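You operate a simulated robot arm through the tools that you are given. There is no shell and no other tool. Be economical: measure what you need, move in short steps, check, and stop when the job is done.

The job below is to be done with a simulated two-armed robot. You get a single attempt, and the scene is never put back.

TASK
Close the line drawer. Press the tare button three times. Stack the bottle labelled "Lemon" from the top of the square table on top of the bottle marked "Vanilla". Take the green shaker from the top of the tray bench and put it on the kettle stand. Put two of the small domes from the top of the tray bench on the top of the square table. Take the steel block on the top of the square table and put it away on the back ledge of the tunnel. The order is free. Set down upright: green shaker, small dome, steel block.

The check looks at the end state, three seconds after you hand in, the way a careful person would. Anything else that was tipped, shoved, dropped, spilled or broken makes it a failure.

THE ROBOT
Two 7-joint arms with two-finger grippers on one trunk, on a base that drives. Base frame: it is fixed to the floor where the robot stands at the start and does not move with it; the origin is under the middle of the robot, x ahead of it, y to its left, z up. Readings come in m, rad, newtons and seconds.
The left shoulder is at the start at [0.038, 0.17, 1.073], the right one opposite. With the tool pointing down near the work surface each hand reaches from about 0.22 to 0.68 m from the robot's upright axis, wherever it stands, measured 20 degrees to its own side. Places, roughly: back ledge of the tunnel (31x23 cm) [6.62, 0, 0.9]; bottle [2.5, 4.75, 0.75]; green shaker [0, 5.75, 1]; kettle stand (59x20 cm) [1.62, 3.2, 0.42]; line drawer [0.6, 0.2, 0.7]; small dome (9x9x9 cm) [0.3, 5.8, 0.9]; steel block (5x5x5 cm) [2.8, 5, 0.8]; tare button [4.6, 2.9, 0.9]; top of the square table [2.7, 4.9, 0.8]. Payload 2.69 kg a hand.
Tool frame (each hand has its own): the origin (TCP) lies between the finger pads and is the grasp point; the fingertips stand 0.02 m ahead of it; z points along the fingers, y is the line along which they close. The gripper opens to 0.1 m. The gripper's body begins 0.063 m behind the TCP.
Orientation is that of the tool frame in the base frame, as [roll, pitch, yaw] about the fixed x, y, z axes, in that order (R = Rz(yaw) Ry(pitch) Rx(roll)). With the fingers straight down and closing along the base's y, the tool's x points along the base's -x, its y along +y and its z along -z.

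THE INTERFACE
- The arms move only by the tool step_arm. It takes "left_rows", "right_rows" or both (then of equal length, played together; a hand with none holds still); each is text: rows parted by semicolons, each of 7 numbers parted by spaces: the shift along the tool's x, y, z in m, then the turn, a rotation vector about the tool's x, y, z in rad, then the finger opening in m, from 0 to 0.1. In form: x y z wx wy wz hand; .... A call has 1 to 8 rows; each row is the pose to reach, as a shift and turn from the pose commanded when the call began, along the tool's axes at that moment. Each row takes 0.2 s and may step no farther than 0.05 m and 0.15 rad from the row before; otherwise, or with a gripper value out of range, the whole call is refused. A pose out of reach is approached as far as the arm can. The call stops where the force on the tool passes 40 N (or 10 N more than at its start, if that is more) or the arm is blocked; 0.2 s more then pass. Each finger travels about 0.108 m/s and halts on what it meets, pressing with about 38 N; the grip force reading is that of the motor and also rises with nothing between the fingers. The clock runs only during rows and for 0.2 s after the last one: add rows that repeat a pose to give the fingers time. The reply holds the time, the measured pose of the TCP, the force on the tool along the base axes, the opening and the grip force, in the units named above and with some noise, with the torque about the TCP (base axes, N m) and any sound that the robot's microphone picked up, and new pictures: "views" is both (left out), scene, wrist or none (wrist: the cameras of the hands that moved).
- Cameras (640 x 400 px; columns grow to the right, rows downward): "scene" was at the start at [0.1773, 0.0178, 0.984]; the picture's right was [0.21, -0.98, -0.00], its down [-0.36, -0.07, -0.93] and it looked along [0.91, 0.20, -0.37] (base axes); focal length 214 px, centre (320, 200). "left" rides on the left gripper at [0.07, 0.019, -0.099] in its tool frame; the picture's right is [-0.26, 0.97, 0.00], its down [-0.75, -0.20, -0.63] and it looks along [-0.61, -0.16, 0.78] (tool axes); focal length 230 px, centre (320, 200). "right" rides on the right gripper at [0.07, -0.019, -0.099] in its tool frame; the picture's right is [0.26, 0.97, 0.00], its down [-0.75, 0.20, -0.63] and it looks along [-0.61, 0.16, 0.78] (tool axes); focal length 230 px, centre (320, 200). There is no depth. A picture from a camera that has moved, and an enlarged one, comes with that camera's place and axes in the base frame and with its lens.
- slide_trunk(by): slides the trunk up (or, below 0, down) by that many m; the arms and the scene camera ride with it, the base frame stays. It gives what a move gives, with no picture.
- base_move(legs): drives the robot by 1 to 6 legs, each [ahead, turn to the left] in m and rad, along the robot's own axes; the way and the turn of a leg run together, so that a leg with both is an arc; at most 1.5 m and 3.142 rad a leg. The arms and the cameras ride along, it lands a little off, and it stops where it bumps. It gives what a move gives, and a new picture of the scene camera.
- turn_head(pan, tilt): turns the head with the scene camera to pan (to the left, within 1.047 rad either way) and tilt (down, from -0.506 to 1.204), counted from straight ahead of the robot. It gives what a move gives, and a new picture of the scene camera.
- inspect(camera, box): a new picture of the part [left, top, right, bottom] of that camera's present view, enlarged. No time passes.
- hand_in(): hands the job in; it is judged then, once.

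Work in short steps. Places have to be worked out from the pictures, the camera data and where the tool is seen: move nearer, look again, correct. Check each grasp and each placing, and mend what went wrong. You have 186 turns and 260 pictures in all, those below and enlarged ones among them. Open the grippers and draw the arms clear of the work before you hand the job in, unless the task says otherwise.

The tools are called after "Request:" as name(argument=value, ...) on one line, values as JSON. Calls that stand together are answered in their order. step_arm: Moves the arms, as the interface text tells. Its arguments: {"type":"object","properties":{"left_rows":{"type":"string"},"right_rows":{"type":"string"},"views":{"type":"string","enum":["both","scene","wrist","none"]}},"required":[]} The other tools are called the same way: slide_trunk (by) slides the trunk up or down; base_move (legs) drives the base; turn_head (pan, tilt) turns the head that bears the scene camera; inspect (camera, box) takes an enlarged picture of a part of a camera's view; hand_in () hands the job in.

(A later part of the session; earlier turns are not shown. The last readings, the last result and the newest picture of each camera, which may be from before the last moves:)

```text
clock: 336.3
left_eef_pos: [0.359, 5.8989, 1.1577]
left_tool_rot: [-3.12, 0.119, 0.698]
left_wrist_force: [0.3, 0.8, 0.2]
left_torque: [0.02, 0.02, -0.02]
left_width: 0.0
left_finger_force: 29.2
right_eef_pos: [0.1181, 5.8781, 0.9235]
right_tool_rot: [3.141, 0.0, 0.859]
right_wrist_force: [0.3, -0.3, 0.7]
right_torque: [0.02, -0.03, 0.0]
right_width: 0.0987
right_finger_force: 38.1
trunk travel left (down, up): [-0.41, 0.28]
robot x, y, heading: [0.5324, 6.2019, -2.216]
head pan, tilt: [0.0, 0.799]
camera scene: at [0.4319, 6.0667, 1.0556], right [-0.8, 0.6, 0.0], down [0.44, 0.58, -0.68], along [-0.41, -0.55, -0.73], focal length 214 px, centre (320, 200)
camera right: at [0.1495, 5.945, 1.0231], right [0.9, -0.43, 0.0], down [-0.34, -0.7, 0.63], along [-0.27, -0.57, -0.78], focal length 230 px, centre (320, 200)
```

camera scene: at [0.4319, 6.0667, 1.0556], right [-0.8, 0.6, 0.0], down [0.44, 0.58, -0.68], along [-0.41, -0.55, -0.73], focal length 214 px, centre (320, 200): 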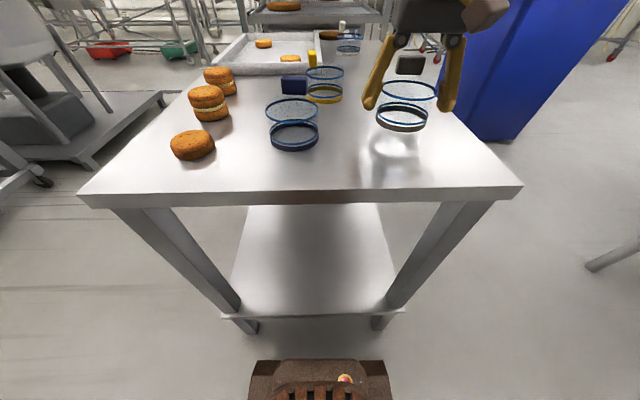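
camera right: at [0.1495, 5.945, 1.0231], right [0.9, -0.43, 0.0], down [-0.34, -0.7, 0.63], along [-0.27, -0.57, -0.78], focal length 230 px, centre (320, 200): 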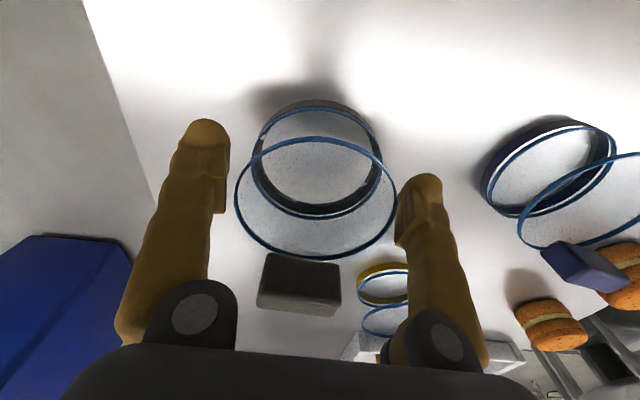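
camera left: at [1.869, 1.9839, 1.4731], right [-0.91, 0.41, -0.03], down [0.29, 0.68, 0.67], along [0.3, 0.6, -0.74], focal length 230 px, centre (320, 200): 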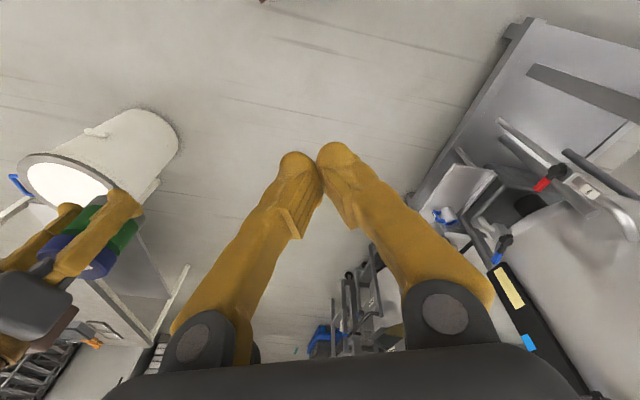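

The dome rises with the hand. I lift it further and draw it back a bit.

Request:
step_arm(right_rows="0 0 -0.02 0 0 0 0; 0 0 -0.045 0 0 0 0; 0 0 -0.075 0 0 0 0; 0.01 -0.01 -0.105 0 0 0 0; 0.02 -0.02 -0.135 0 0 0 0; 0.03 -0.03 -0.15 0 0 0 0", views="wrist")

```text
clock: 337.7
left_eef_pos: [0.3598, 5.8985, 1.1574]
left_tool_rot: [-3.122, 0.118, 0.697]
left_wrist_force: [-0.2, 0.2, 0.0]
left_torque: [-0.01, -0.02, 0.01]
left_width: 0.0001
left_finger_force: 29.4
right_eef_pos: [0.1135, 5.9232, 1.0744]
right_tool_rot: [3.14, 0.0, 0.861]
right_wrist_force: [0.6, 0.5, -0.1]
right_torque: [0.01, -0.01, -0.01]
right_width: 0.0983
right_finger_force: 38.1
trunk travel left (down, up): [-0.41, 0.28]
robot x, y, heading: [0.5341, 6.1998, -2.214]
head pan, tilt: [0.0, 0.799]
camera right: at [0.1457, 5.9888, 1.1736], right [0.9, -0.43, 0.0], down [-0.34, -0.7, 0.63], along [-0.27, -0.57, -0.78], focal length 230 px, centre (320, 200)
```

right: 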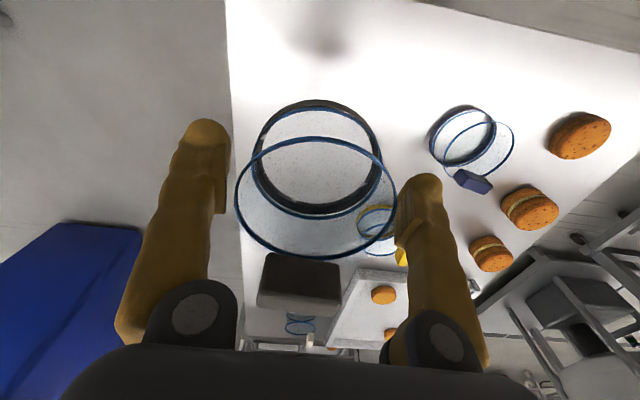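

Now the left hand: open, level and bring it above the blue dome.

Request:
step_arm(left_rows="-0.026 0.006 0.026 -0.004 0.024 -0.038 0.1; -0.051 0.011 0.053 -0.008 0.047 -0.075 0.1; -0.077 0.017 0.08 -0.012 0.071 -0.113 0.1; -0.102 0.022 0.106 -0.016 0.094 -0.15 0.1; -0.128 0.028 0.133 -0.0195 0.118 -0.188 0.1; -0.128 0.028 0.133 -0.0195 0.118 -0.188 0.1", views="wrist")

```text
clock: 339.1
left_eef_pos: [0.2644, 5.7876, 1.0434]
left_tool_rot: [-3.129, 0.005, 0.883]
left_wrist_force: [0.0, -0.6, -0.4]
left_torque: [0.0, 0.02, -0.03]
left_width: 0.1004
left_finger_force: 0.1
right_eef_pos: [0.1141, 5.9225, 1.0756]
right_tool_rot: [-3.14, 0.002, 0.86]
right_wrist_force: [-0.2, 1.0, -0.5]
right_torque: [0.02, 0.01, 0.01]
right_width: 0.0984
right_finger_force: 38.3
trunk travel left (down, up): [-0.41, 0.28]
robot x, y, heading: [0.5348, 6.2033, -2.22]
head pan, tilt: [0.0, 0.799]
camera left: at [0.3263, 5.83, 1.1404], right [0.58, -0.81, -0.01], down [-0.62, -0.45, 0.64], along [-0.52, -0.36, -0.77], focal length 230 px, centre (320, 200)
```

left: 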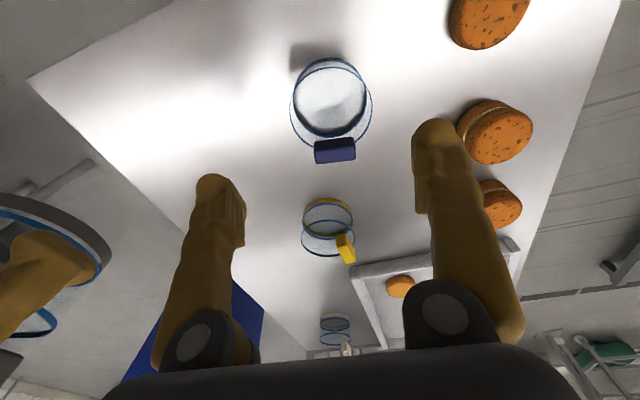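

The blue dome is at [0.272, 5.782]. I correct 1 cm sideways and descend to the same grip height.

Request:
step_arm(left_rows="0 0.005 0.03 -0.006 0.003 0 0.1; 0.0005 0.0095 0.065 -0.0126 0.005 0 0.1; 0.0005 0.0095 0.09 -0.0126 0.005 0 0.1; 0.0005 0.0095 0.09 -0.0126 0.005 0 0.1", views="wrist")

```text
clock: 340.1
left_eef_pos: [0.272, 5.782, 0.9549]
left_tool_rot: [3.141, -0.001, 0.882]
left_wrist_force: [0.0, -0.2, 0.7]
left_torque: [-0.01, 0.01, 0.0]
left_width: 0.0997
left_finger_force: 0.1
right_eef_pos: [0.1144, 5.9231, 1.0756]
right_tool_rot: [3.141, 0.001, 0.861]
right_wrist_force: [0.2, -0.3, 0.3]
right_torque: [0.01, 0.02, -0.02]
right_width: 0.0981
right_finger_force: 37.7
trunk travel left (down, up): [-0.41, 0.28]
robot x, y, heading: [0.5347, 6.2031, -2.217]
head pan, tilt: [0.0, 0.799]
camera left: at [0.3303, 5.8243, 1.0516], right [0.58, -0.81, 0.0], down [-0.63, -0.45, 0.63], along [-0.51, -0.37, -0.78], focal length 230 px, centre (320, 200)
```

left: 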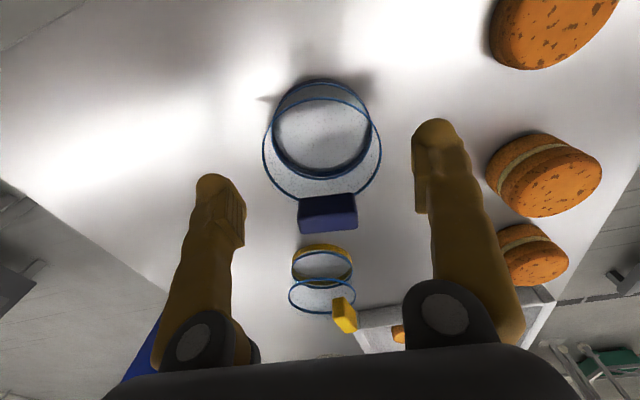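

Centred. I descend the rest and close.

Request:
step_arm(left_rows="0.002 0.001 0.015 0 0 0 0.1; 0.003 0.002 0.03 0 0 0 0.1; 0.003 0.002 0.042 0 0 0 0.1; 0.003 0.002 0.048 0 0 0 0.1; 0.003 0.002 0.048 0 0 0 0; 0.003 0.002 0.048 0 0 0 0; 0.003 0.002 0.048 0 0 0 0", views="wrist")

```text
clock: 341.7
left_eef_pos: [0.2745, 5.7828, 0.9069]
left_tool_rot: [-3.14, 0.003, 0.883]
left_wrist_force: [-4.7, 0.4, 16.6]
left_torque: [0.32, 0.56, 0.16]
left_width: 0.09
left_finger_force: 38.3
right_eef_pos: [0.1144, 5.9233, 1.0757]
right_tool_rot: [3.139, -0.001, 0.86]
right_wrist_force: [-0.4, 0.6, -0.7]
right_torque: [-0.03, 0.02, 0.0]
right_width: 0.0972
right_finger_force: 37.9
trunk travel left (down, up): [-0.41, 0.28]
robot x, y, heading: [0.5385, 6.2037, -2.22]
head pan, tilt: [0.0, 0.799]
camera left: at [0.3347, 5.8264, 1.0044], right [0.58, -0.81, 0.0], down [-0.63, -0.45, 0.63], along [-0.51, -0.37, -0.78], focal length 230 px, centre (320, 200)
```

left: 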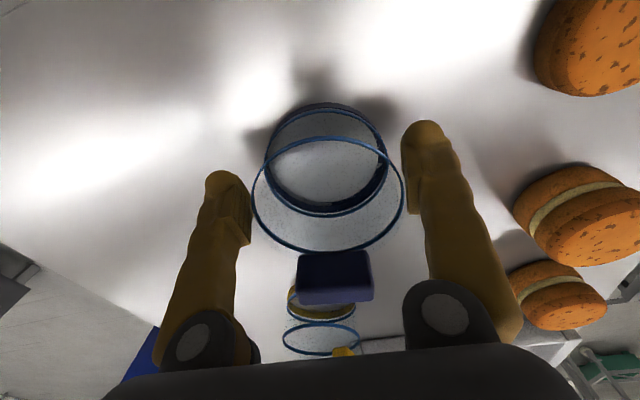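

Blue is gripped at 9.0 cm. I lift it slowly.

Request:
step_arm(left_rows="0 0 -0.004 0 0 0 0; 0 0 -0.01 0 0 0 0; 0 0 -0.02 0 0 0 0; 0 0 -0.04 0 0 0 0; 0 0 -0.07 0 0 0 0; 0 0 -0.1 0 0 0 0; 0.02 0 -0.13 0 0 0 0; 0.04 0 -0.16 0 0 0 0", views="both")

Request:
inspect(camera="right", box=[0, 0, 640, 400])

```text
clock: 343.5
left_eef_pos: [0.2999, 5.8136, 1.0682]
left_tool_rot: [3.14, 0.0, 0.883]
left_wrist_force: [-0.1, 0.7, -0.3]
left_torque: [-0.01, -0.02, -0.01]
left_width: 0.0898
left_finger_force: 37.7
right_eef_pos: [0.1144, 5.9218, 1.0738]
right_tool_rot: [3.14, 0.0, 0.861]
right_wrist_force: [-0.7, 0.2, -0.8]
right_torque: [0.05, 0.01, -0.01]
right_width: 0.0954
right_finger_force: 38.4
trunk travel left (down, up): [-0.41, 0.28]
robot x, y, heading: [0.5341, 6.2011, -2.216]
head pan, tilt: [0.0, 0.799]
camera scene: at [0.4322, 6.067, 1.0557], right [-0.8, 0.6, 0.0], down [0.44, 0.58, -0.69], along [-0.41, -0.55, -0.73], focal length 214 px, centre (320, 200)
camera left: at [0.3604, 5.8564, 1.1666], right [0.58, -0.81, 0.0], down [-0.63, -0.45, 0.63], along [-0.51, -0.37, -0.78], focal length 230 px, centre (320, 200)
```

scene: 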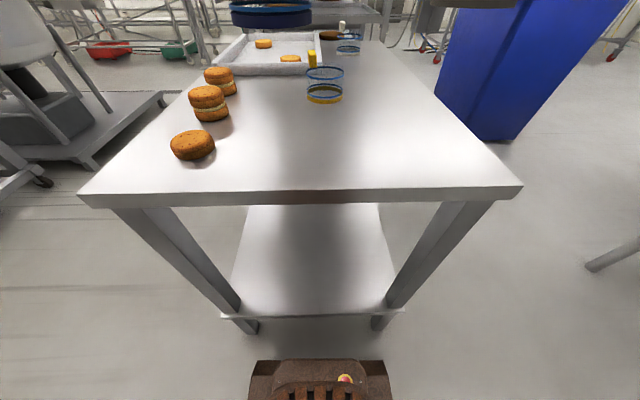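
left: 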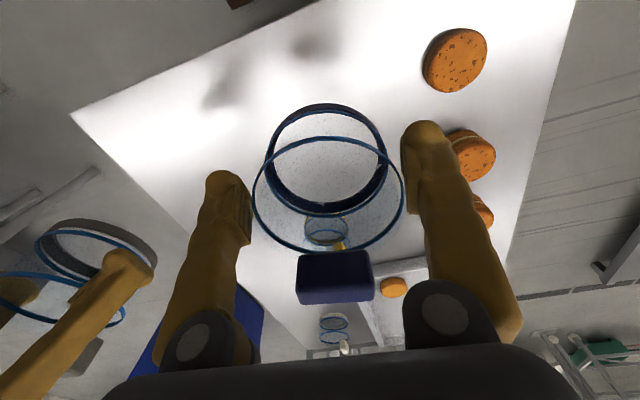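

```text
1.00 times, centred on (320, 200) of right (not enlarged: the box is as wide or as high as the picture)
camera zoom: at [0.1461, 5.9886, 1.1735], right [0.9, -0.43, 0.0], down [-0.34, -0.7, 0.63], along [-0.27, -0.57, -0.78], focal length 230 px, centre (320, 200)
```

zoom: 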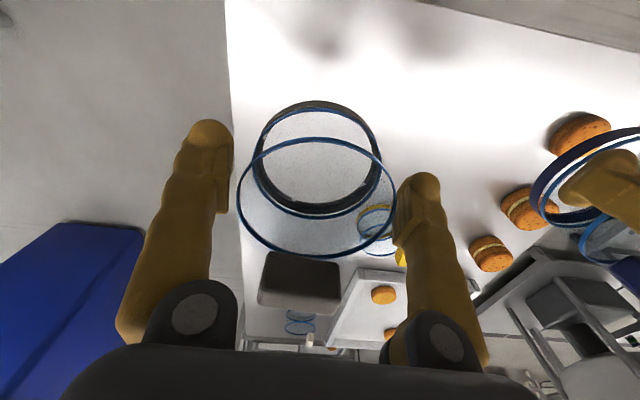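

Both domes are held. I raise the trunk slightly, back away, turn and drive toward the square table.

Request:
slide_trunk(by=0.15)

Request:
base_move(legs=[[-0.2, 0], [0, 1.66], [1.2, 0]])

```text
clock: 345.3
left_eef_pos: [0.3012, 5.8126, 1.2175]
left_tool_rot: [3.141, 0.0, 0.882]
left_wrist_force: [-0.3, 0.6, -0.8]
left_torque: [0.0, -0.01, -0.03]
left_width: 0.0893
left_finger_force: 38.0
right_eef_pos: [0.1148, 5.9219, 1.2234]
right_tool_rot: [3.141, -0.001, 0.861]
right_wrist_force: [0.0, 0.8, 0.2]
right_torque: [0.02, 0.0, -0.02]
right_width: 0.0948
right_finger_force: 38.2
trunk travel left (down, up): [-0.56, 0.13]
robot x, y, heading: [0.5334, 6.2012, -2.22]
head pan, tilt: [0.0, 0.799]
```

```text
clock: 352.1
left_eef_pos: [1.105, 6.1455, 1.2285]
left_tool_rot: [3.135, 0.026, 2.551]
left_wrist_force: [-0.9, -0.5, 0.1]
left_torque: [0.03, 0.05, -0.02]
left_width: 0.0879
left_finger_force: 37.9
right_eef_pos: [1.0145, 5.9487, 1.2358]
right_tool_rot: [3.14, 0.024, 2.53]
right_wrist_force: [0.7, -0.5, 0.1]
right_torque: [0.0, 0.05, 0.02]
right_width: 0.0929
right_finger_force: 37.9
trunk travel left (down, up): [-0.56, 0.13]
robot x, y, heading: [0.7119, 6.3155, -0.509]
head pan, tilt: [0.0, 0.799]
stopped in leg 3: the robot was blocked; the commanded pose is now the measured one
camera scene: at [0.8665, 6.2292, 1.205], right [-0.49, -0.87, 0.0], down [-0.64, 0.36, -0.68], along [0.6, -0.33, -0.73], focal length 214 px, centre (320, 200)
```

scene: 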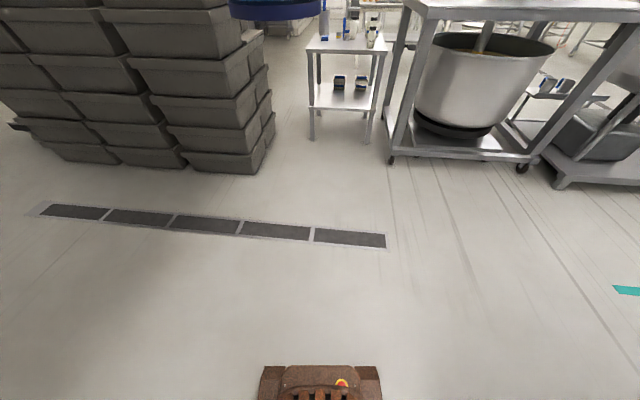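

Blocked after 8 cm, maybe the right elbow at the bench corner. I look right to check the bench.

Request:
turn_head(pan=-0.85, tilt=0.6)

```text
clock: 353.3
left_eef_pos: [1.1006, 6.149, 1.2294]
left_tool_rot: [3.135, 0.029, 2.552]
left_wrist_force: [-0.8, -0.3, 0.1]
left_torque: [0.01, -0.02, -0.02]
left_width: 0.0876
left_finger_force: 38.0
right_eef_pos: [1.0104, 5.9507, 1.2379]
right_tool_rot: [3.138, 0.03, 2.53]
right_wrist_force: [-0.5, 0.0, -0.3]
right_torque: [0.01, 0.03, 0.02]
right_width: 0.0923
right_finger_force: 38.1
trunk travel left (down, up): [-0.56, 0.13]
robot x, y, heading: [0.7168, 6.3131, -0.503]
head pan, tilt: [-0.85, 0.6]
camera scene: at [0.812, 6.1842, 1.2228], right [-0.98, -0.21, 0.01], down [-0.13, 0.56, -0.82], along [0.17, -0.8, -0.57], focal length 214 px, centre (320, 200)
```

scene: 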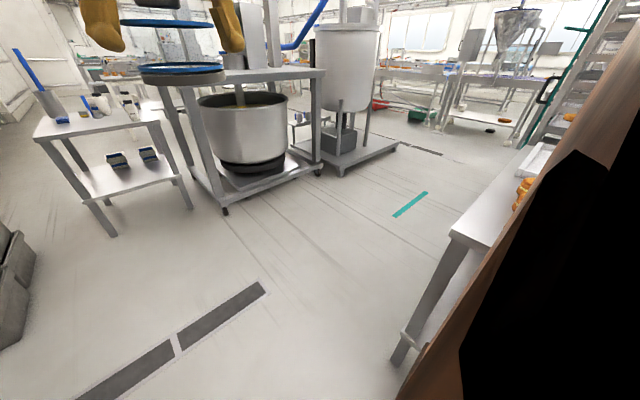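

The bench corner is just ahead of my right elbow. I back a touch, raise the trunk, and swing out to the left around it.

Request:
base_move(legs=[[-0.1, 0]])

Request:
slide_trunk(by=0.12)

Request:
base_move(legs=[[0, 0.45], [0.5, 0], [0, -0.6]])

```text
clock: 354.4
left_eef_pos: [1.0174, 6.1946, 1.2289]
left_tool_rot: [3.133, 0.023, 2.551]
left_wrist_force: [0.1, 0.6, -0.1]
left_torque: [0.0, 0.04, -0.02]
left_width: 0.0872
left_finger_force: 37.6
right_eef_pos: [0.9263, 5.9981, 1.2357]
right_tool_rot: [3.139, 0.026, 2.53]
right_wrist_force: [-0.1, 0.2, -0.5]
right_torque: [0.04, 0.0, -0.01]
right_width: 0.0923
right_finger_force: 38.2
trunk travel left (down, up): [-0.56, 0.13]
robot x, y, heading: [0.6253, 6.3628, -0.513]
head pan, tilt: [-0.85, 0.6]
camera scene: at [0.7275, 6.2312, 1.2223], right [-0.98, -0.21, 0.02], down [-0.13, 0.56, -0.82], along [0.16, -0.8, -0.58], focal length 214 px, centre (320, 200)
```

scene: 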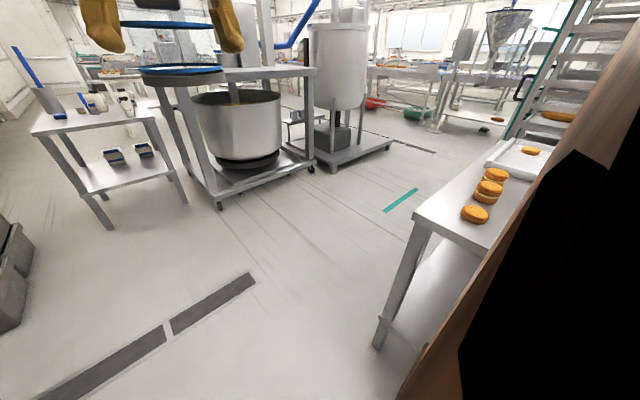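

```text
clock: 355.9
left_eef_pos: [0.9955, 6.208, 1.3575]
left_tool_rot: [3.133, 0.047, 2.552]
left_wrist_force: [0.0, 0.6, -0.3]
left_torque: [-0.02, 0.0, 0.02]
left_width: 0.0875
left_finger_force: 37.6
right_eef_pos: [0.9032, 6.0117, 1.3653]
right_tool_rot: [3.138, 0.05, 2.533]
right_wrist_force: [-0.8, 0.3, 0.6]
right_torque: [-0.01, -0.01, -0.01]
right_width: 0.0918
right_finger_force: 38.2
trunk travel left (down, up): [-0.68, 0.01]
robot x, y, heading: [0.6282, 6.3623, -0.511]
head pan, tilt: [-0.85, 0.6]
```

```text
clock: 361.9
left_eef_pos: [1.4665, 6.1289, 1.3563]
left_tool_rot: [3.13, 0.044, 2.405]
left_wrist_force: [-0.4, 0.5, -1.0]
left_torque: [-0.01, -0.02, 0.01]
left_width: 0.0862
left_finger_force: 38.2
right_eef_pos: [1.3464, 5.9474, 1.3645]
right_tool_rot: [3.138, 0.044, 2.384]
right_wrist_force: [0.6, 0.5, -0.2]
right_torque: [0.03, -0.02, 0.04]
right_width: 0.0902
right_finger_force: 38.4
trunk travel left (down, up): [-0.68, 0.01]
robot x, y, heading: [1.1245, 6.3486, -0.658]
head pan, tilt: [-0.85, 0.6]
camera scene: at [1.2047, 6.1977, 1.3428], right [-1.0, -0.07, 0.01], down [-0.05, 0.57, -0.82], along [0.05, -0.82, -0.57], focal length 214 px, centre (320, 200)
```

scene: 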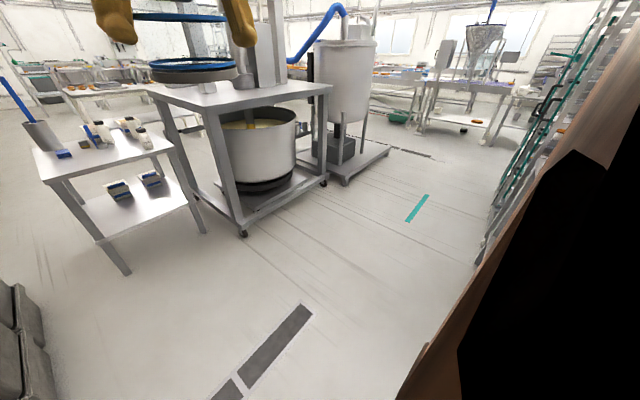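

The bench is intact. Square table's near edge runs from [2.66, 5.34] to [2.3, 4.9]. I drive up to it.

Request:
base_move(legs=[[0, -0.06], [1.15, 0], [0, 0.09]])

Request:
turn_head(pan=0.0, tilt=0.75)

```text
clock: 368.7
left_eef_pos: [2.3252, 5.3995, 1.3629]
left_tool_rot: [3.13, 0.06, 2.434]
left_wrist_force: [-0.3, -0.1, -1.0]
left_torque: [-0.01, 0.01, -0.02]
left_width: 0.0853
left_finger_force: 37.7
right_eef_pos: [2.2112, 5.2163, 1.3693]
right_tool_rot: [3.137, 0.064, 2.413]
right_wrist_force: [-0.2, -0.6, -0.7]
right_torque: [-0.01, 0.01, 0.01]
right_width: 0.0887
right_finger_force: 37.5
trunk travel left (down, up): [-0.68, 0.01]
robot x, y, heading: [1.9942, 5.5949, -0.622]
head pan, tilt: [-0.85, 0.6]
camera scene: at [2.0787, 5.4493, 1.3428], right [-0.99, -0.1, 0.01], down [-0.07, 0.57, -0.82], along [0.07, -0.82, -0.57], focal length 214 px, centre (320, 200)
```

scene: 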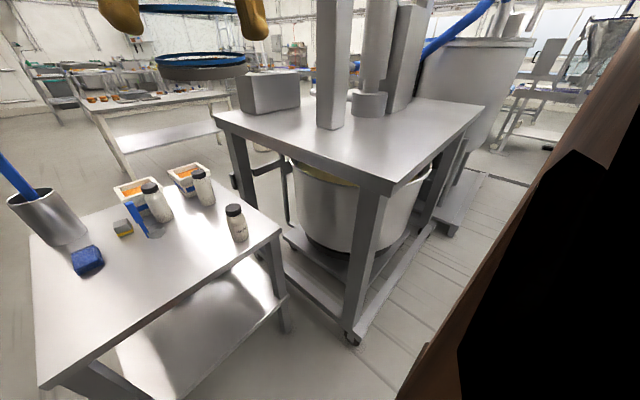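

```text
clock: 369.9
left_eef_pos: [2.3099, 5.4127, 1.3672]
left_tool_rot: [3.127, 0.076, 2.435]
left_wrist_force: [0.5, 0.4, -1.0]
left_torque: [0.02, 0.03, -0.01]
left_width: 0.0852
left_finger_force: 38.1
right_eef_pos: [2.1961, 5.2258, 1.3741]
right_tool_rot: [3.137, 0.075, 2.413]
right_wrist_force: [0.4, 0.0, -0.9]
right_torque: [0.03, 0.07, 0.0]
right_width: 0.0885
right_finger_force: 37.9
trunk travel left (down, up): [-0.68, 0.01]
robot x, y, heading: [1.9935, 5.5927, -0.622]
head pan, tilt: [0.0, 0.75]
camera scene: at [2.1388, 5.4875, 1.3292], right [-0.58, -0.81, 0.0], down [-0.57, 0.41, -0.72], along [0.58, -0.42, -0.7], focal length 214 px, centre (320, 200)
```

scene: 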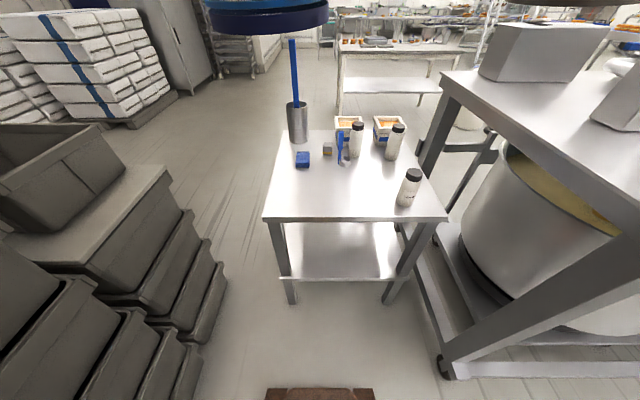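

The table is right ahead. I enlarge the things on it.

Request:
inspect(camera="scene", box=[255, 90, 455, 230])

```text
2.86 times, centred on (355, 160) of scene
camera zoom: at [2.1388, 5.4875, 1.3292], right [-0.58, -0.81, 0.0], down [-0.57, 0.41, -0.72], along [0.58, -0.42, -0.7], focal length 613 px, centre (220, 314)
```

zoom: 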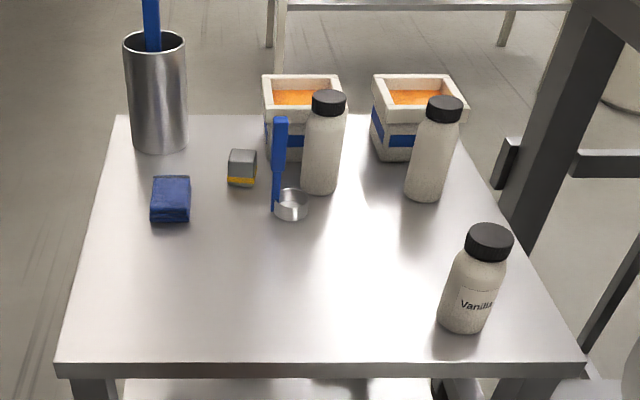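

Free space for the domes is in the front-left part: spots near [2.655, 5.245] and [2.53, 5.075]. I move 0.2 m closer and lower the trunk a bit.

Request:
base_move(legs=[[0.2, 0]])

Request:
slide_trunk(by=-0.2)

```text
clock: 371.5
left_eef_pos: [2.444, 5.3126, 1.3772]
left_tool_rot: [3.124, 0.101, 2.429]
left_wrist_force: [-1.1, -1.0, -0.6]
left_torque: [0.05, -0.02, 0.03]
left_width: 0.0851
left_finger_force: 38.2
right_eef_pos: [2.3285, 5.1276, 1.3851]
right_tool_rot: [3.132, 0.101, 2.407]
right_wrist_force: [-0.3, 0.8, 0.2]
right_torque: [-0.05, -0.01, 0.0]
right_width: 0.0887
right_finger_force: 37.7
trunk travel left (down, up): [-0.68, 0.01]
robot x, y, heading: [2.1585, 5.4748, -0.627]
head pan, tilt: [0.0, 0.75]
camera scene: at [2.2511, 5.4055, 1.3363], right [-0.59, -0.81, 0.0], down [-0.54, 0.39, -0.75], along [0.61, -0.44, -0.66], focal length 214 px, centre (320, 200)
```

scene: 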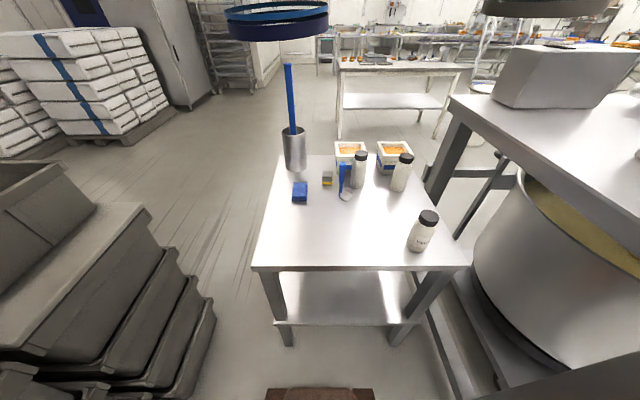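

```text
clock: 373.6
left_eef_pos: [2.4932, 5.2783, 1.159]
left_tool_rot: [3.128, 0.052, 2.431]
left_wrist_force: [-1.0, 0.9, 0.2]
left_torque: [-0.09, -0.1, -0.01]
left_width: 0.0851
left_finger_force: 37.9
right_eef_pos: [2.3763, 5.0925, 1.1665]
right_tool_rot: [3.138, 0.053, 2.406]
right_wrist_force: [-1.4, 0.8, -0.8]
right_torque: [-0.11, -0.11, -0.04]
right_width: 0.0883
right_finger_force: 37.8
trunk travel left (down, up): [-0.48, 0.21]
robot x, y, heading: [2.1574, 5.4752, -0.629]
head pan, tilt: [0.0, 0.75]
```

I bring both domes over their spots, 15 cm above the table.

Request:
step_arm(left_rows="-0.027 0.016 0.033 0.003 0.01 0 0; -0.054 0.032 0.066 0.005 0.021 0 0; -0.082 0.049 0.1 0.008 0.031 0 0; -0.109 0.065 0.133 0.011 0.042 0 0; -0.136 0.081 0.166 0.0136 0.052 0 0", right_rows="-0.024 0.018 0.035 0.001 0.01 0 0; -0.047 0.036 0.069 0.001 0.021 0 0; -0.071 0.055 0.104 0.002 0.031 0 0; -0.094 0.073 0.138 0.003 0.042 0 0; -0.118 0.091 0.173 0.004 0.053 0 0", views="both")

```text
clock: 374.9
left_eef_pos: [2.6481, 5.2543, 1.0089]
left_tool_rot: [3.141, 0.016, 2.428]
left_wrist_force: [0.3, -1.0, 0.1]
left_torque: [0.0, 0.12, 0.02]
left_width: 0.0851
left_finger_force: 38.1
right_eef_pos: [2.5223, 5.0826, 1.0067]
right_tool_rot: [3.141, 0.014, 2.408]
right_wrist_force: [1.0, -0.6, -1.4]
right_torque: [0.04, 0.09, 0.05]
right_width: 0.0876
right_finger_force: 38.3
trunk travel left (down, up): [-0.48, 0.21]
robot x, y, heading: [2.1594, 5.4745, -0.632]
head pan, tilt: [0.0, 0.75]
camera scene: at [2.301, 5.3703, 1.1287], right [-0.59, -0.81, 0.0], down [-0.57, 0.41, -0.72], along [0.58, -0.42, -0.7], focal length 214 px, centre (320, 200)
camera right: at [2.4573, 5.1172, 1.1043], right [0.45, 0.89, 0.0], down [0.69, -0.35, 0.64], along [0.57, -0.29, -0.77], focal length 230 px, centre (320, 200)
camera left: at [2.6073, 5.3147, 1.1058], right [0.83, 0.56, 0.0], down [0.43, -0.64, 0.64], along [0.36, -0.53, -0.77], focal length 230 px, centre (320, 200)
```

scene: 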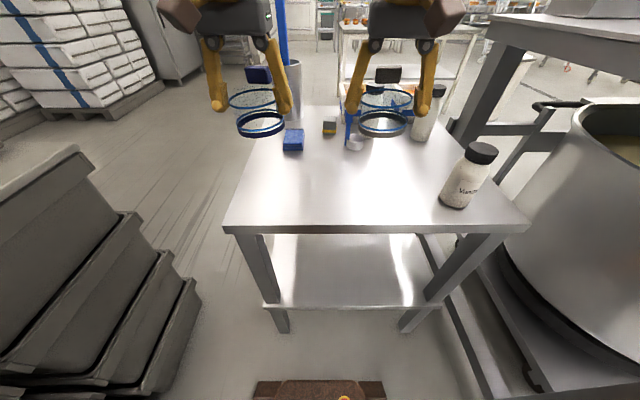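
right: 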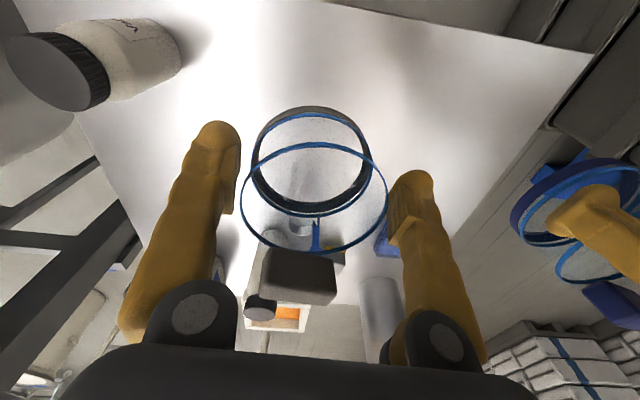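
left: 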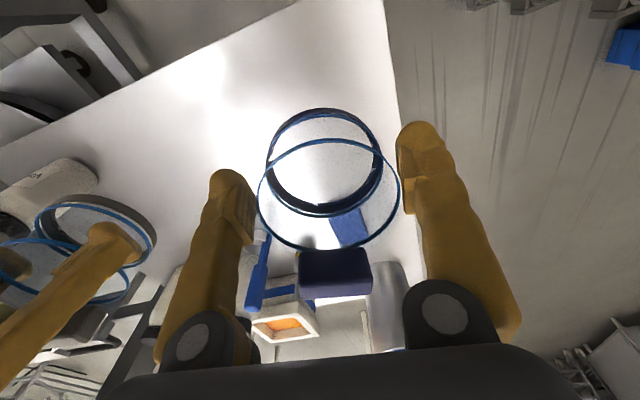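

Projected, both spots are free; I nudge the left one 2 cm inward from the edge and lower both.

Request:
step_arm(left_rows="0 -0.01 0.03 0 0.008 0 0; 0 -0.02 0.06 0 0.016 0 0; 0 -0.02 0.09 0 0.016 0 0; 0 -0.02 0.115 0 0.016 0 0; 0 -0.02 0.135 0 0.016 0 0", right_rows="0 0 0.03 0 0.007 0 0; 0 0 0.06 0 0.014 0 0; 0 0 0.09 0 0.014 0 0; 0 0 0.115 0 0.014 0 0; 0 0 0.135 0 0.014 0 0", views="scene")

```text
clock: 376.1
left_eef_pos: [2.6323, 5.2394, 0.8757]
left_tool_rot: [3.14, 0.001, 2.43]
left_wrist_force: [0.6, 0.3, -0.9]
left_torque: [0.02, 0.02, -0.02]
left_width: 0.0851
left_finger_force: 38.2
right_eef_pos: [2.523, 5.083, 0.8748]
right_tool_rot: [3.141, 0.005, 2.409]
right_wrist_force: [-0.4, -0.3, 0.4]
right_torque: [0.04, 0.0, 0.01]
right_width: 0.0877
right_finger_force: 38.0
trunk travel left (down, up): [-0.48, 0.21]
robot x, y, heading: [2.1587, 5.475, -0.628]
head pan, tilt: [0.0, 0.75]
camera scene: at [2.2977, 5.3718, 1.1294], right [-0.59, -0.81, 0.0], down [-0.56, 0.41, -0.72], along [0.58, -0.42, -0.7], focal length 214 px, centre (320, 200)
```

scene: 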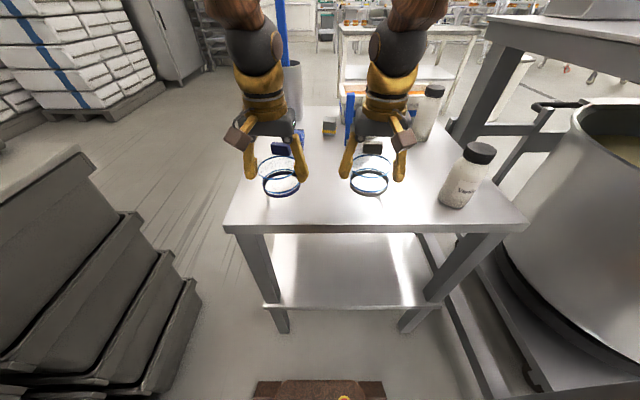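

Near the surface. I go down slowly with both until contact.

Request:
step_arm(left_rows="0 0 0.006 0 0 0 0; 0 0 0.012 0 0 0 0; 0 0 0.018 0 0 0 0; 0 0 0.023 0 0 0 0; 0 0 0.027 0 0 0 0", right_rows="0 0 0.006 0 0 0 0; 0 0 0.012 0 0 0 0; 0 0 0.018 0 0 0 0; 0 0 0.023 0 0 0 0; 0 0 0.027 0 0 0 0", views="scene")

```text
clock: 377.2
left_eef_pos: [2.6317, 5.2398, 0.8545]
left_tool_rot: [3.138, 0.014, 2.429]
left_wrist_force: [-0.8, 1.1, 38.7]
left_torque: [1.1, -1.01, 0.12]
left_width: 0.085
left_finger_force: 37.9
right_eef_pos: [2.5214, 5.0854, 0.8512]
right_tool_rot: [3.14, 0.011, 2.409]
right_wrist_force: [-2.9, 0.3, 14.3]
right_torque: [0.24, -0.49, 0.04]
right_width: 0.0874
right_finger_force: 38.0
trunk travel left (down, up): [-0.48, 0.21]
robot x, y, heading: [2.1586, 5.477, -0.628]
head pan, tilt: [0.0, 0.75]
camera scene: at [2.293, 5.3744, 1.1309], right [-0.59, -0.81, 0.0], down [-0.56, 0.41, -0.72], along [0.59, -0.42, -0.69], focal length 214 px, centre (320, 200)
```

scene: 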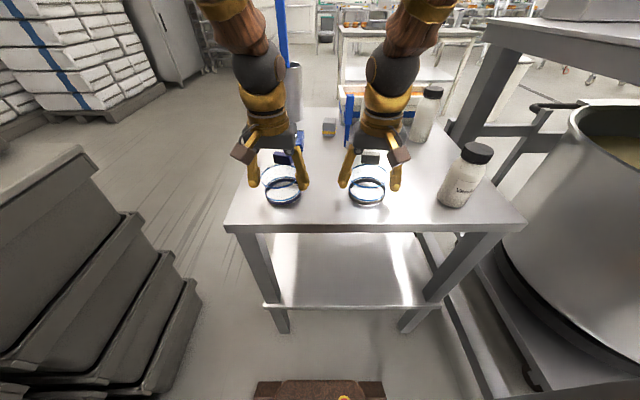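

Both domes touch the table. I ease off a few millimetres and open both hands.

Request:
step_arm(left_rows="0 0 -0.004 0 0 0 0; 0 0 -0.004 0 0 0 0.1; 0 0 -0.004 0 0 0 0.1; 0 0 -0.004 0 0 0 0.1", right_rows="0 0 -0.002 0 0 0 0; 0 0 -0.002 0 0 0 0.1; 0 0 -0.002 0 0 0 0.1; 0 0 -0.002 0 0 0 0.1", views="none")

Request:
step_arm(left_rows="0 0 -0.015 0 0 0 0.1; 0 0 -0.04 0 0 0 0.1; 0 0 -0.07 0 0 0 0.1; 0 0 -0.11 0 0 0 0.1; 0 0 -0.15 0 0 0 0.1", right_rows="0 0 -0.015 0 0 0 0.1; 0 0 -0.04 0 0 0 0.1; 0 0 -0.07 0 0 0 0.1; 0 0 -0.11 0 0 0 0.1; 0 0 -0.15 0 0 0 0.1", views="both")

```text
clock: 378.2
left_eef_pos: [2.6306, 5.2391, 0.8529]
left_tool_rot: [3.14, 0.003, 2.428]
left_wrist_force: [-0.3, -0.1, 0.9]
left_torque: [0.0, -0.03, 0.02]
left_width: 0.0998
left_finger_force: 0.0
right_eef_pos: [2.5213, 5.0832, 0.8495]
right_tool_rot: [-3.141, 0.003, 2.409]
right_wrist_force: [0.1, -0.2, -0.3]
right_torque: [-0.01, 0.01, 0.0]
right_width: 0.0998
right_finger_force: 0.0
trunk travel left (down, up): [-0.48, 0.21]
robot x, y, heading: [2.1556, 5.4734, -0.621]
head pan, tilt: [0.0, 0.75]
```

```text
clock: 379.4
left_eef_pos: [2.6317, 5.239, 1.005]
left_tool_rot: [3.141, 0.003, 2.429]
left_wrist_force: [0.1, 0.0, 0.5]
left_torque: [-0.02, -0.01, -0.01]
left_width: 0.1
left_finger_force: 0.1
right_eef_pos: [2.521, 5.084, 1.0026]
right_tool_rot: [3.14, 0.005, 2.408]
right_wrist_force: [-0.4, 0.0, 0.0]
right_torque: [0.01, -0.03, -0.03]
right_width: 0.1001
right_finger_force: 0.1
trunk travel left (down, up): [-0.48, 0.21]
robot x, y, heading: [2.1553, 5.477, -0.626]
head pan, tilt: [0.0, 0.75]
camera scene: at [2.296, 5.373, 1.1297], right [-0.59, -0.81, 0.0], down [-0.56, 0.41, -0.72], along [0.58, -0.42, -0.69], focal length 214 px, centre (320, 200)
camera right: at [2.4566, 5.1184, 1.1008], right [0.46, 0.89, 0.0], down [0.69, -0.35, 0.63], along [0.56, -0.29, -0.77], focal length 230 px, centre (320, 200)
camera left: at [2.5913, 5.3, 1.1029], right [0.83, 0.56, 0.0], down [0.43, -0.64, 0.63], along [0.36, -0.52, -0.78], focal length 230 px, centre (320, 200)
```

scene: 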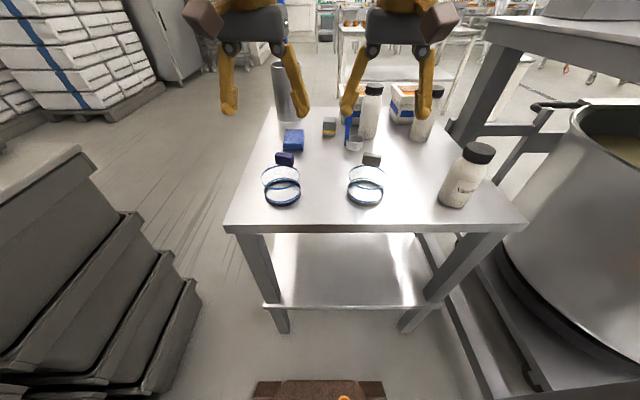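
right: 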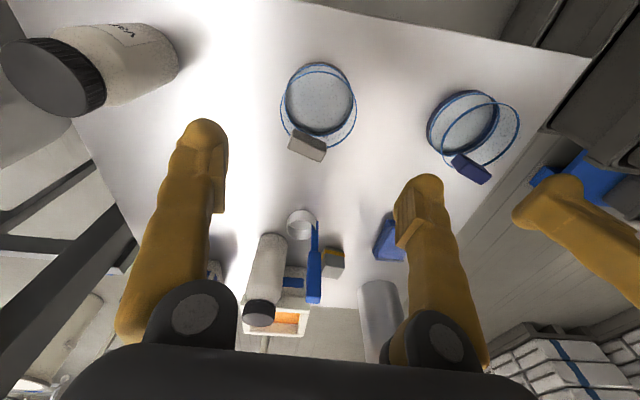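
left: 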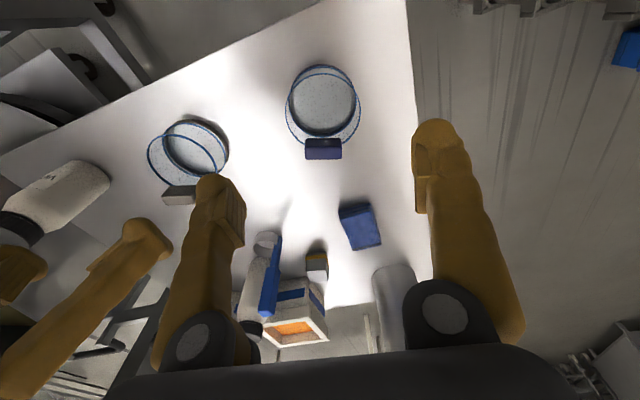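

Both domes stand on the table. Now I need to identify "Lemon"; I zoom in on the two rear bottles.

Request:
inspect(camera="scene", box=[330, 70, 450, 150])

Request:
inspect(camera="right", box=[190, 190, 360, 340])

```text
5.00 times, centred on (390, 110) of scene
camera zoom: at [2.296, 5.373, 1.1297], right [-0.59, -0.81, 0.0], down [-0.56, 0.41, -0.72], along [0.58, -0.42, -0.69], focal length 1072 px, centre (-30, 650)
```

zoom: 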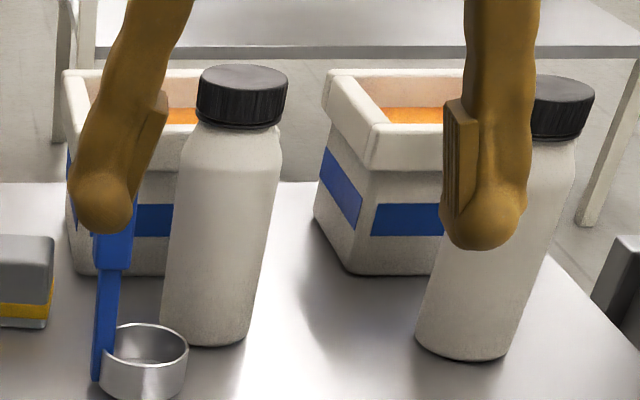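

```text
2.67 times, centred on (275, 265) of right
camera zoom: at [2.4566, 5.1184, 1.1008], right [0.46, 0.89, 0.0], down [0.69, -0.35, 0.63], along [0.56, -0.29, -0.77], focal length 614 px, centre (440, 27)
```

zoom: 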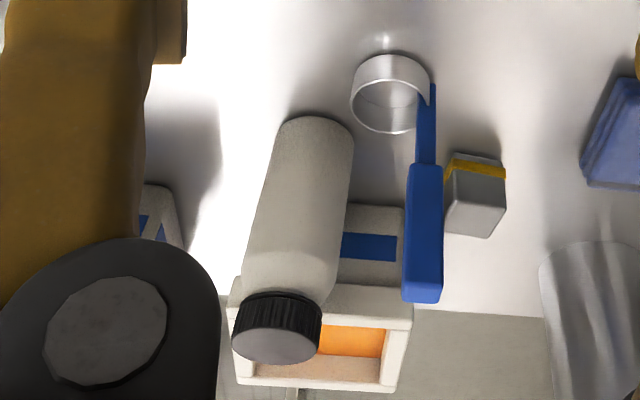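

No labels face me, so I'll pick up the more isolated right bottle (near [2.61, 4.76]) and turn it to read. First I shift the robot ~15 cm right and closer.

Request:
slide_trunk(by=0.15)

Request:
base_move(legs=[[-0.25, 0], [0, -0.5], [0.3, 0], [0, 0.48], [0.1, 0]])

```text
clock: 381.2
left_eef_pos: [2.6331, 5.2381, 1.1541]
left_tool_rot: [3.139, 0.005, 2.429]
left_wrist_force: [-0.1, -0.6, 0.8]
left_torque: [0.01, 0.0, -0.02]
left_width: 0.1
left_finger_force: 0.0
right_eef_pos: [2.5221, 5.0832, 1.1507]
right_tool_rot: [3.141, 0.006, 2.409]
right_wrist_force: [-0.8, 0.5, 0.6]
right_torque: [0.01, -0.01, -0.01]
right_width: 0.1001
right_finger_force: 0.1
trunk travel left (down, up): [-0.63, 0.06]
robot x, y, heading: [2.1582, 5.4768, -0.629]
head pan, tilt: [0.0, 0.75]
```

```text
clock: 385.1
left_eef_pos: [2.2628, 5.1696, 1.1676]
left_tool_rot: [3.137, 0.031, 1.917]
left_wrist_force: [0.7, -0.3, 0.1]
left_torque: [0.01, 0.02, -0.05]
left_width: 0.0999
left_finger_force: 0.1
right_eef_pos: [2.0885, 5.0882, 1.1661]
right_tool_rot: [-3.14, 0.03, 1.899]
right_wrist_force: [0.1, -0.5, -0.6]
right_torque: [0.02, 0.03, 0.02]
right_width: 0.1001
right_finger_force: 0.0
trunk travel left (down, up): [-0.63, 0.06]
robot x, y, heading: [1.9767, 5.5784, -1.166]
head pan, tilt: [0.0, 0.75]
stopped in leg 3: the robot was blocked; the commanded pose is now the measured one
camera scene: at [2.0483, 5.4174, 1.2791], right [-0.92, -0.39, 0.0], down [-0.27, 0.64, -0.72], along [0.28, -0.66, -0.7], focal length 214 px, centre (320, 200)
```

scene: 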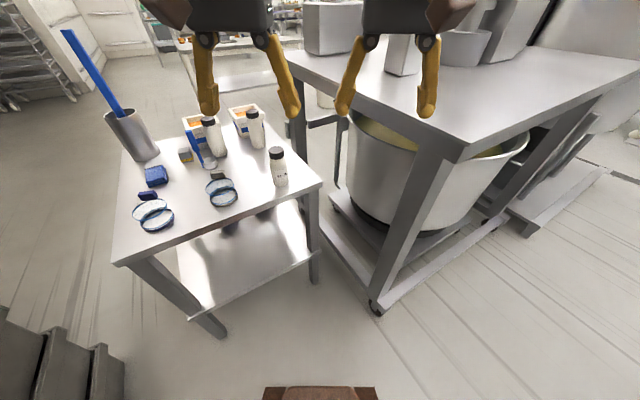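

The left elbow brushes the box stack in that manoeuvre. I instead keep my lateral position, turn back and move closer; a slightly tilted tool will reach the bottle.

Request:
base_move(legs=[[0, 0.537], [0.29, 0]])

```text
clock: 387.9
left_eef_pos: [2.4869, 5.3247, 1.1858]
left_tool_rot: [3.13, 0.066, 2.441]
left_wrist_force: [0.0, 0.1, -0.6]
left_torque: [0.0, -0.04, -0.01]
left_width: 0.1001
left_finger_force: 0.1
right_eef_pos: [2.3771, 5.1673, 1.1838]
right_tool_rot: [3.141, 0.068, 2.424]
right_wrist_force: [0.1, 0.9, -0.2]
right_torque: [-0.01, -0.05, -0.02]
right_width: 0.1
right_finger_force: 0.2
trunk travel left (down, up): [-0.63, 0.06]
robot x, y, heading: [2.0669, 5.5113, -0.613]
head pan, tilt: [0.0, 0.75]
stopped in leg 2: the robot was blocked; the commanded pose is now the measured one
camera scene: at [2.1984, 5.42, 1.2813], right [-0.58, -0.82, 0.0], down [-0.56, 0.4, -0.73], along [0.59, -0.42, -0.69], focal length 214 px, centre (320, 200)
```

scene: 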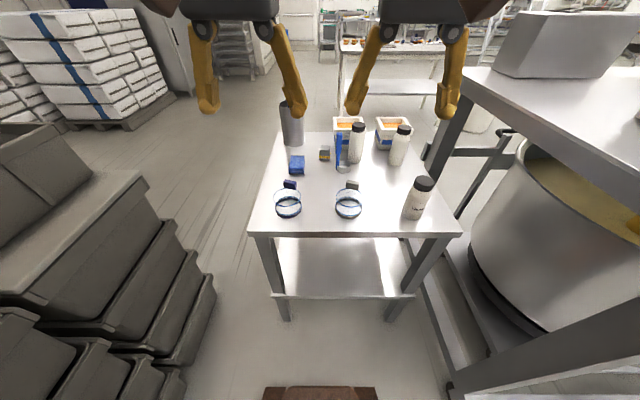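

Blocked after 11 cm. I extend both arms forward (narrowing the elbows) before trying again.

Request:
step_arm(left_rows="-0.04 -0.01 0 0.003 0.016 0 0.1; -0.08 -0.02 0 0.006 0.033 0 0.1; -0.11 -0.03 0 0.009 0.05 0 0.1; -0.13 -0.04 0 0.011 0.066 0 0.1", right_rows="-0.04 0 0 0 0.016 0 0.1; -0.08 0 0 0 0.033 0 0.1; -0.12 0 0 0 0.05 0 0.1; -0.16 0 0 0 0.068 0 0.1", views="none")

Request:
base_move(legs=[[0.2, 0]])

```text
clock: 388.9
left_eef_pos: [2.5423, 5.2258, 1.2031]
left_tool_rot: [3.139, 0.026, 2.443]
left_wrist_force: [-0.3, 0.2, 0.5]
left_torque: [-0.08, -0.12, 0.02]
left_width: 0.0999
left_finger_force: 0.1
right_eef_pos: [2.482, 5.0758, 1.2083]
right_tool_rot: [3.134, 0.046, 2.424]
right_wrist_force: [-1.2, 1.4, -0.5]
right_torque: [-0.02, -0.12, -0.02]
right_width: 0.0998
right_finger_force: 0.1
trunk travel left (down, up): [-0.63, 0.06]
robot x, y, heading: [2.0683, 5.5177, -0.614]
head pan, tilt: [0.0, 0.75]
stopped in row 4 (right hand): the arm was blocked; the commanded pose is now the measured one
```

```text
clock: 389.6
left_eef_pos: [2.5283, 5.2473, 1.2182]
left_tool_rot: [-3.13, 0.047, 2.467]
left_wrist_force: [-1.2, 0.5, 0.2]
left_torque: [-0.02, -0.06, 0.03]
left_width: 0.0999
left_finger_force: 0.1
right_eef_pos: [2.4577, 5.0959, 1.2252]
right_tool_rot: [3.136, 0.069, 2.423]
right_wrist_force: [-0.4, 0.4, 0.3]
right_torque: [-0.04, -0.04, 0.0]
right_width: 0.1001
right_finger_force: 0.0
trunk travel left (down, up): [-0.63, 0.06]
robot x, y, heading: [2.0739, 5.5103, -0.617]
head pan, tilt: [0.0, 0.75]
stopped in leg 1: the robot was blocked; the commanded pose is now the measured one
camera scene: at [2.2128, 5.4107, 1.28], right [-0.58, -0.82, 0.0], down [-0.57, 0.4, -0.72], along [0.59, -0.42, -0.69], focal length 214 px, centre (320, 200)
```

scene: 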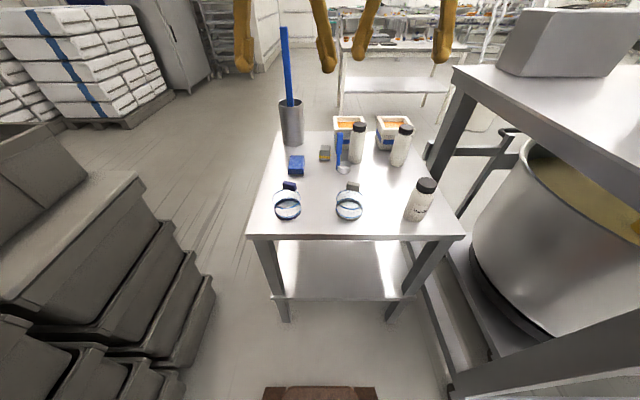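

The lane between crates and frame is just my elbow width; it worked before with arms high. I raise trunk and hands, then advance.

Request:
slide_trunk(by=0.05)

Request:
step_arm(left_rows="0.01 0.005 -0.04 0 0 0 0.1; 0.02 0.01 -0.08 0 0 0 0.1; 0.02 0.015 -0.12 0 0 0 0.1; 0.02 0.02 -0.14 0 0.04 0 0.1", right_rows="0.01 0 -0.04 0 0 0 0.1; 0.02 0 -0.08 0 0 0 0.1; 0.02 0 -0.12 0 0 0 0.1; 0.02 0 -0.14 0 0.06 0 0.1", views="none")

Request:
base_move(legs=[[0.2, -0.04]])

```text
clock: 390.5
left_eef_pos: [2.5299, 5.2446, 1.2672]
left_tool_rot: [-3.131, 0.045, 2.466]
left_wrist_force: [0.2, 0.6, -0.3]
left_torque: [-0.01, -0.01, 0.01]
left_width: 0.0998
left_finger_force: 0.0
right_eef_pos: [2.4593, 5.0935, 1.2734]
right_tool_rot: [3.135, 0.065, 2.423]
right_wrist_force: [0.0, 0.1, 0.3]
right_torque: [0.0, 0.01, 0.0]
right_width: 0.1001
right_finger_force: 0.1
trunk travel left (down, up): [-0.68, 0.01]
robot x, y, heading: [2.075, 5.51, -0.62]
head pan, tilt: [0.0, 0.75]
```

```text
clock: 391.5
left_eef_pos: [2.5201, 5.2768, 1.4055]
left_tool_rot: [-3.14, 0.005, 2.458]
left_wrist_force: [0.1, -0.9, -0.1]
left_torque: [-0.04, 0.02, 0.06]
left_width: 0.1001
left_finger_force: 0.0
right_eef_pos: [2.4369, 5.1107, 1.411]
right_tool_rot: [3.133, 0.006, 2.422]
right_wrist_force: [0.2, 0.9, -0.3]
right_torque: [0.03, 0.07, 0.0]
right_width: 0.1
right_finger_force: 0.0
trunk travel left (down, up): [-0.68, 0.01]
robot x, y, heading: [2.0732, 5.5124, -0.616]
head pan, tilt: [0.0, 0.75]
```

```text
clock: 393.5
left_eef_pos: [2.6338, 5.1715, 1.4224]
left_tool_rot: [3.138, 0.04, 2.419]
left_wrist_force: [-0.6, 0.3, -0.1]
left_torque: [-0.02, -0.09, -0.02]
left_width: 0.1001
left_finger_force: 0.0
right_eef_pos: [2.5442, 5.0085, 1.4289]
right_tool_rot: [3.132, 0.04, 2.387]
right_wrist_force: [-0.4, 0.3, 0.8]
right_torque: [-0.01, -0.09, 0.0]
right_width: 0.1
right_finger_force: 0.1
trunk travel left (down, up): [-0.68, 0.01]
robot x, y, heading: [2.235, 5.3916, -0.656]
head pan, tilt: [0.0, 0.75]
stopped in leg 1: the robot was blocked; the commanded pose is now the measured one
camera scene: at [2.371, 5.2857, 1.3299], right [-0.61, -0.79, 0.0], down [-0.55, 0.42, -0.72], along [0.57, -0.44, -0.69], focal length 214 px, centre (320, 200)
```

scene: 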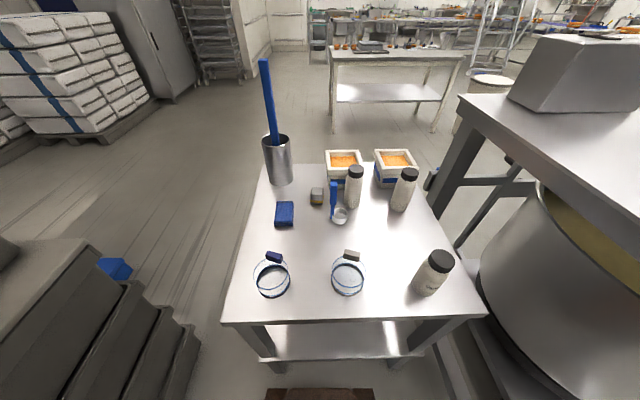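

I'm in position (a few cm from the table). I lower the trunk and swing the right hand above the right-hand bottle, tilted slightly forward.

Request:
slide_trunk(by=-0.2)

```text
clock: 395.7
left_eef_pos: [2.6367, 5.1696, 1.2212]
left_tool_rot: [3.14, 0.036, 2.422]
left_wrist_force: [0.9, 0.5, 0.2]
left_torque: [0.0, 0.02, 0.01]
left_width: 0.1001
left_finger_force: 0.1
right_eef_pos: [2.5478, 5.0061, 1.2288]
right_tool_rot: [3.133, 0.037, 2.385]
right_wrist_force: [-0.5, -0.5, -0.7]
right_torque: [-0.03, 0.03, -0.02]
right_width: 0.0999
right_finger_force: 0.0
trunk travel left (down, up): [-0.48, 0.21]
robot x, y, heading: [2.2315, 5.396, -0.657]
head pan, tilt: [0.0, 0.75]
```

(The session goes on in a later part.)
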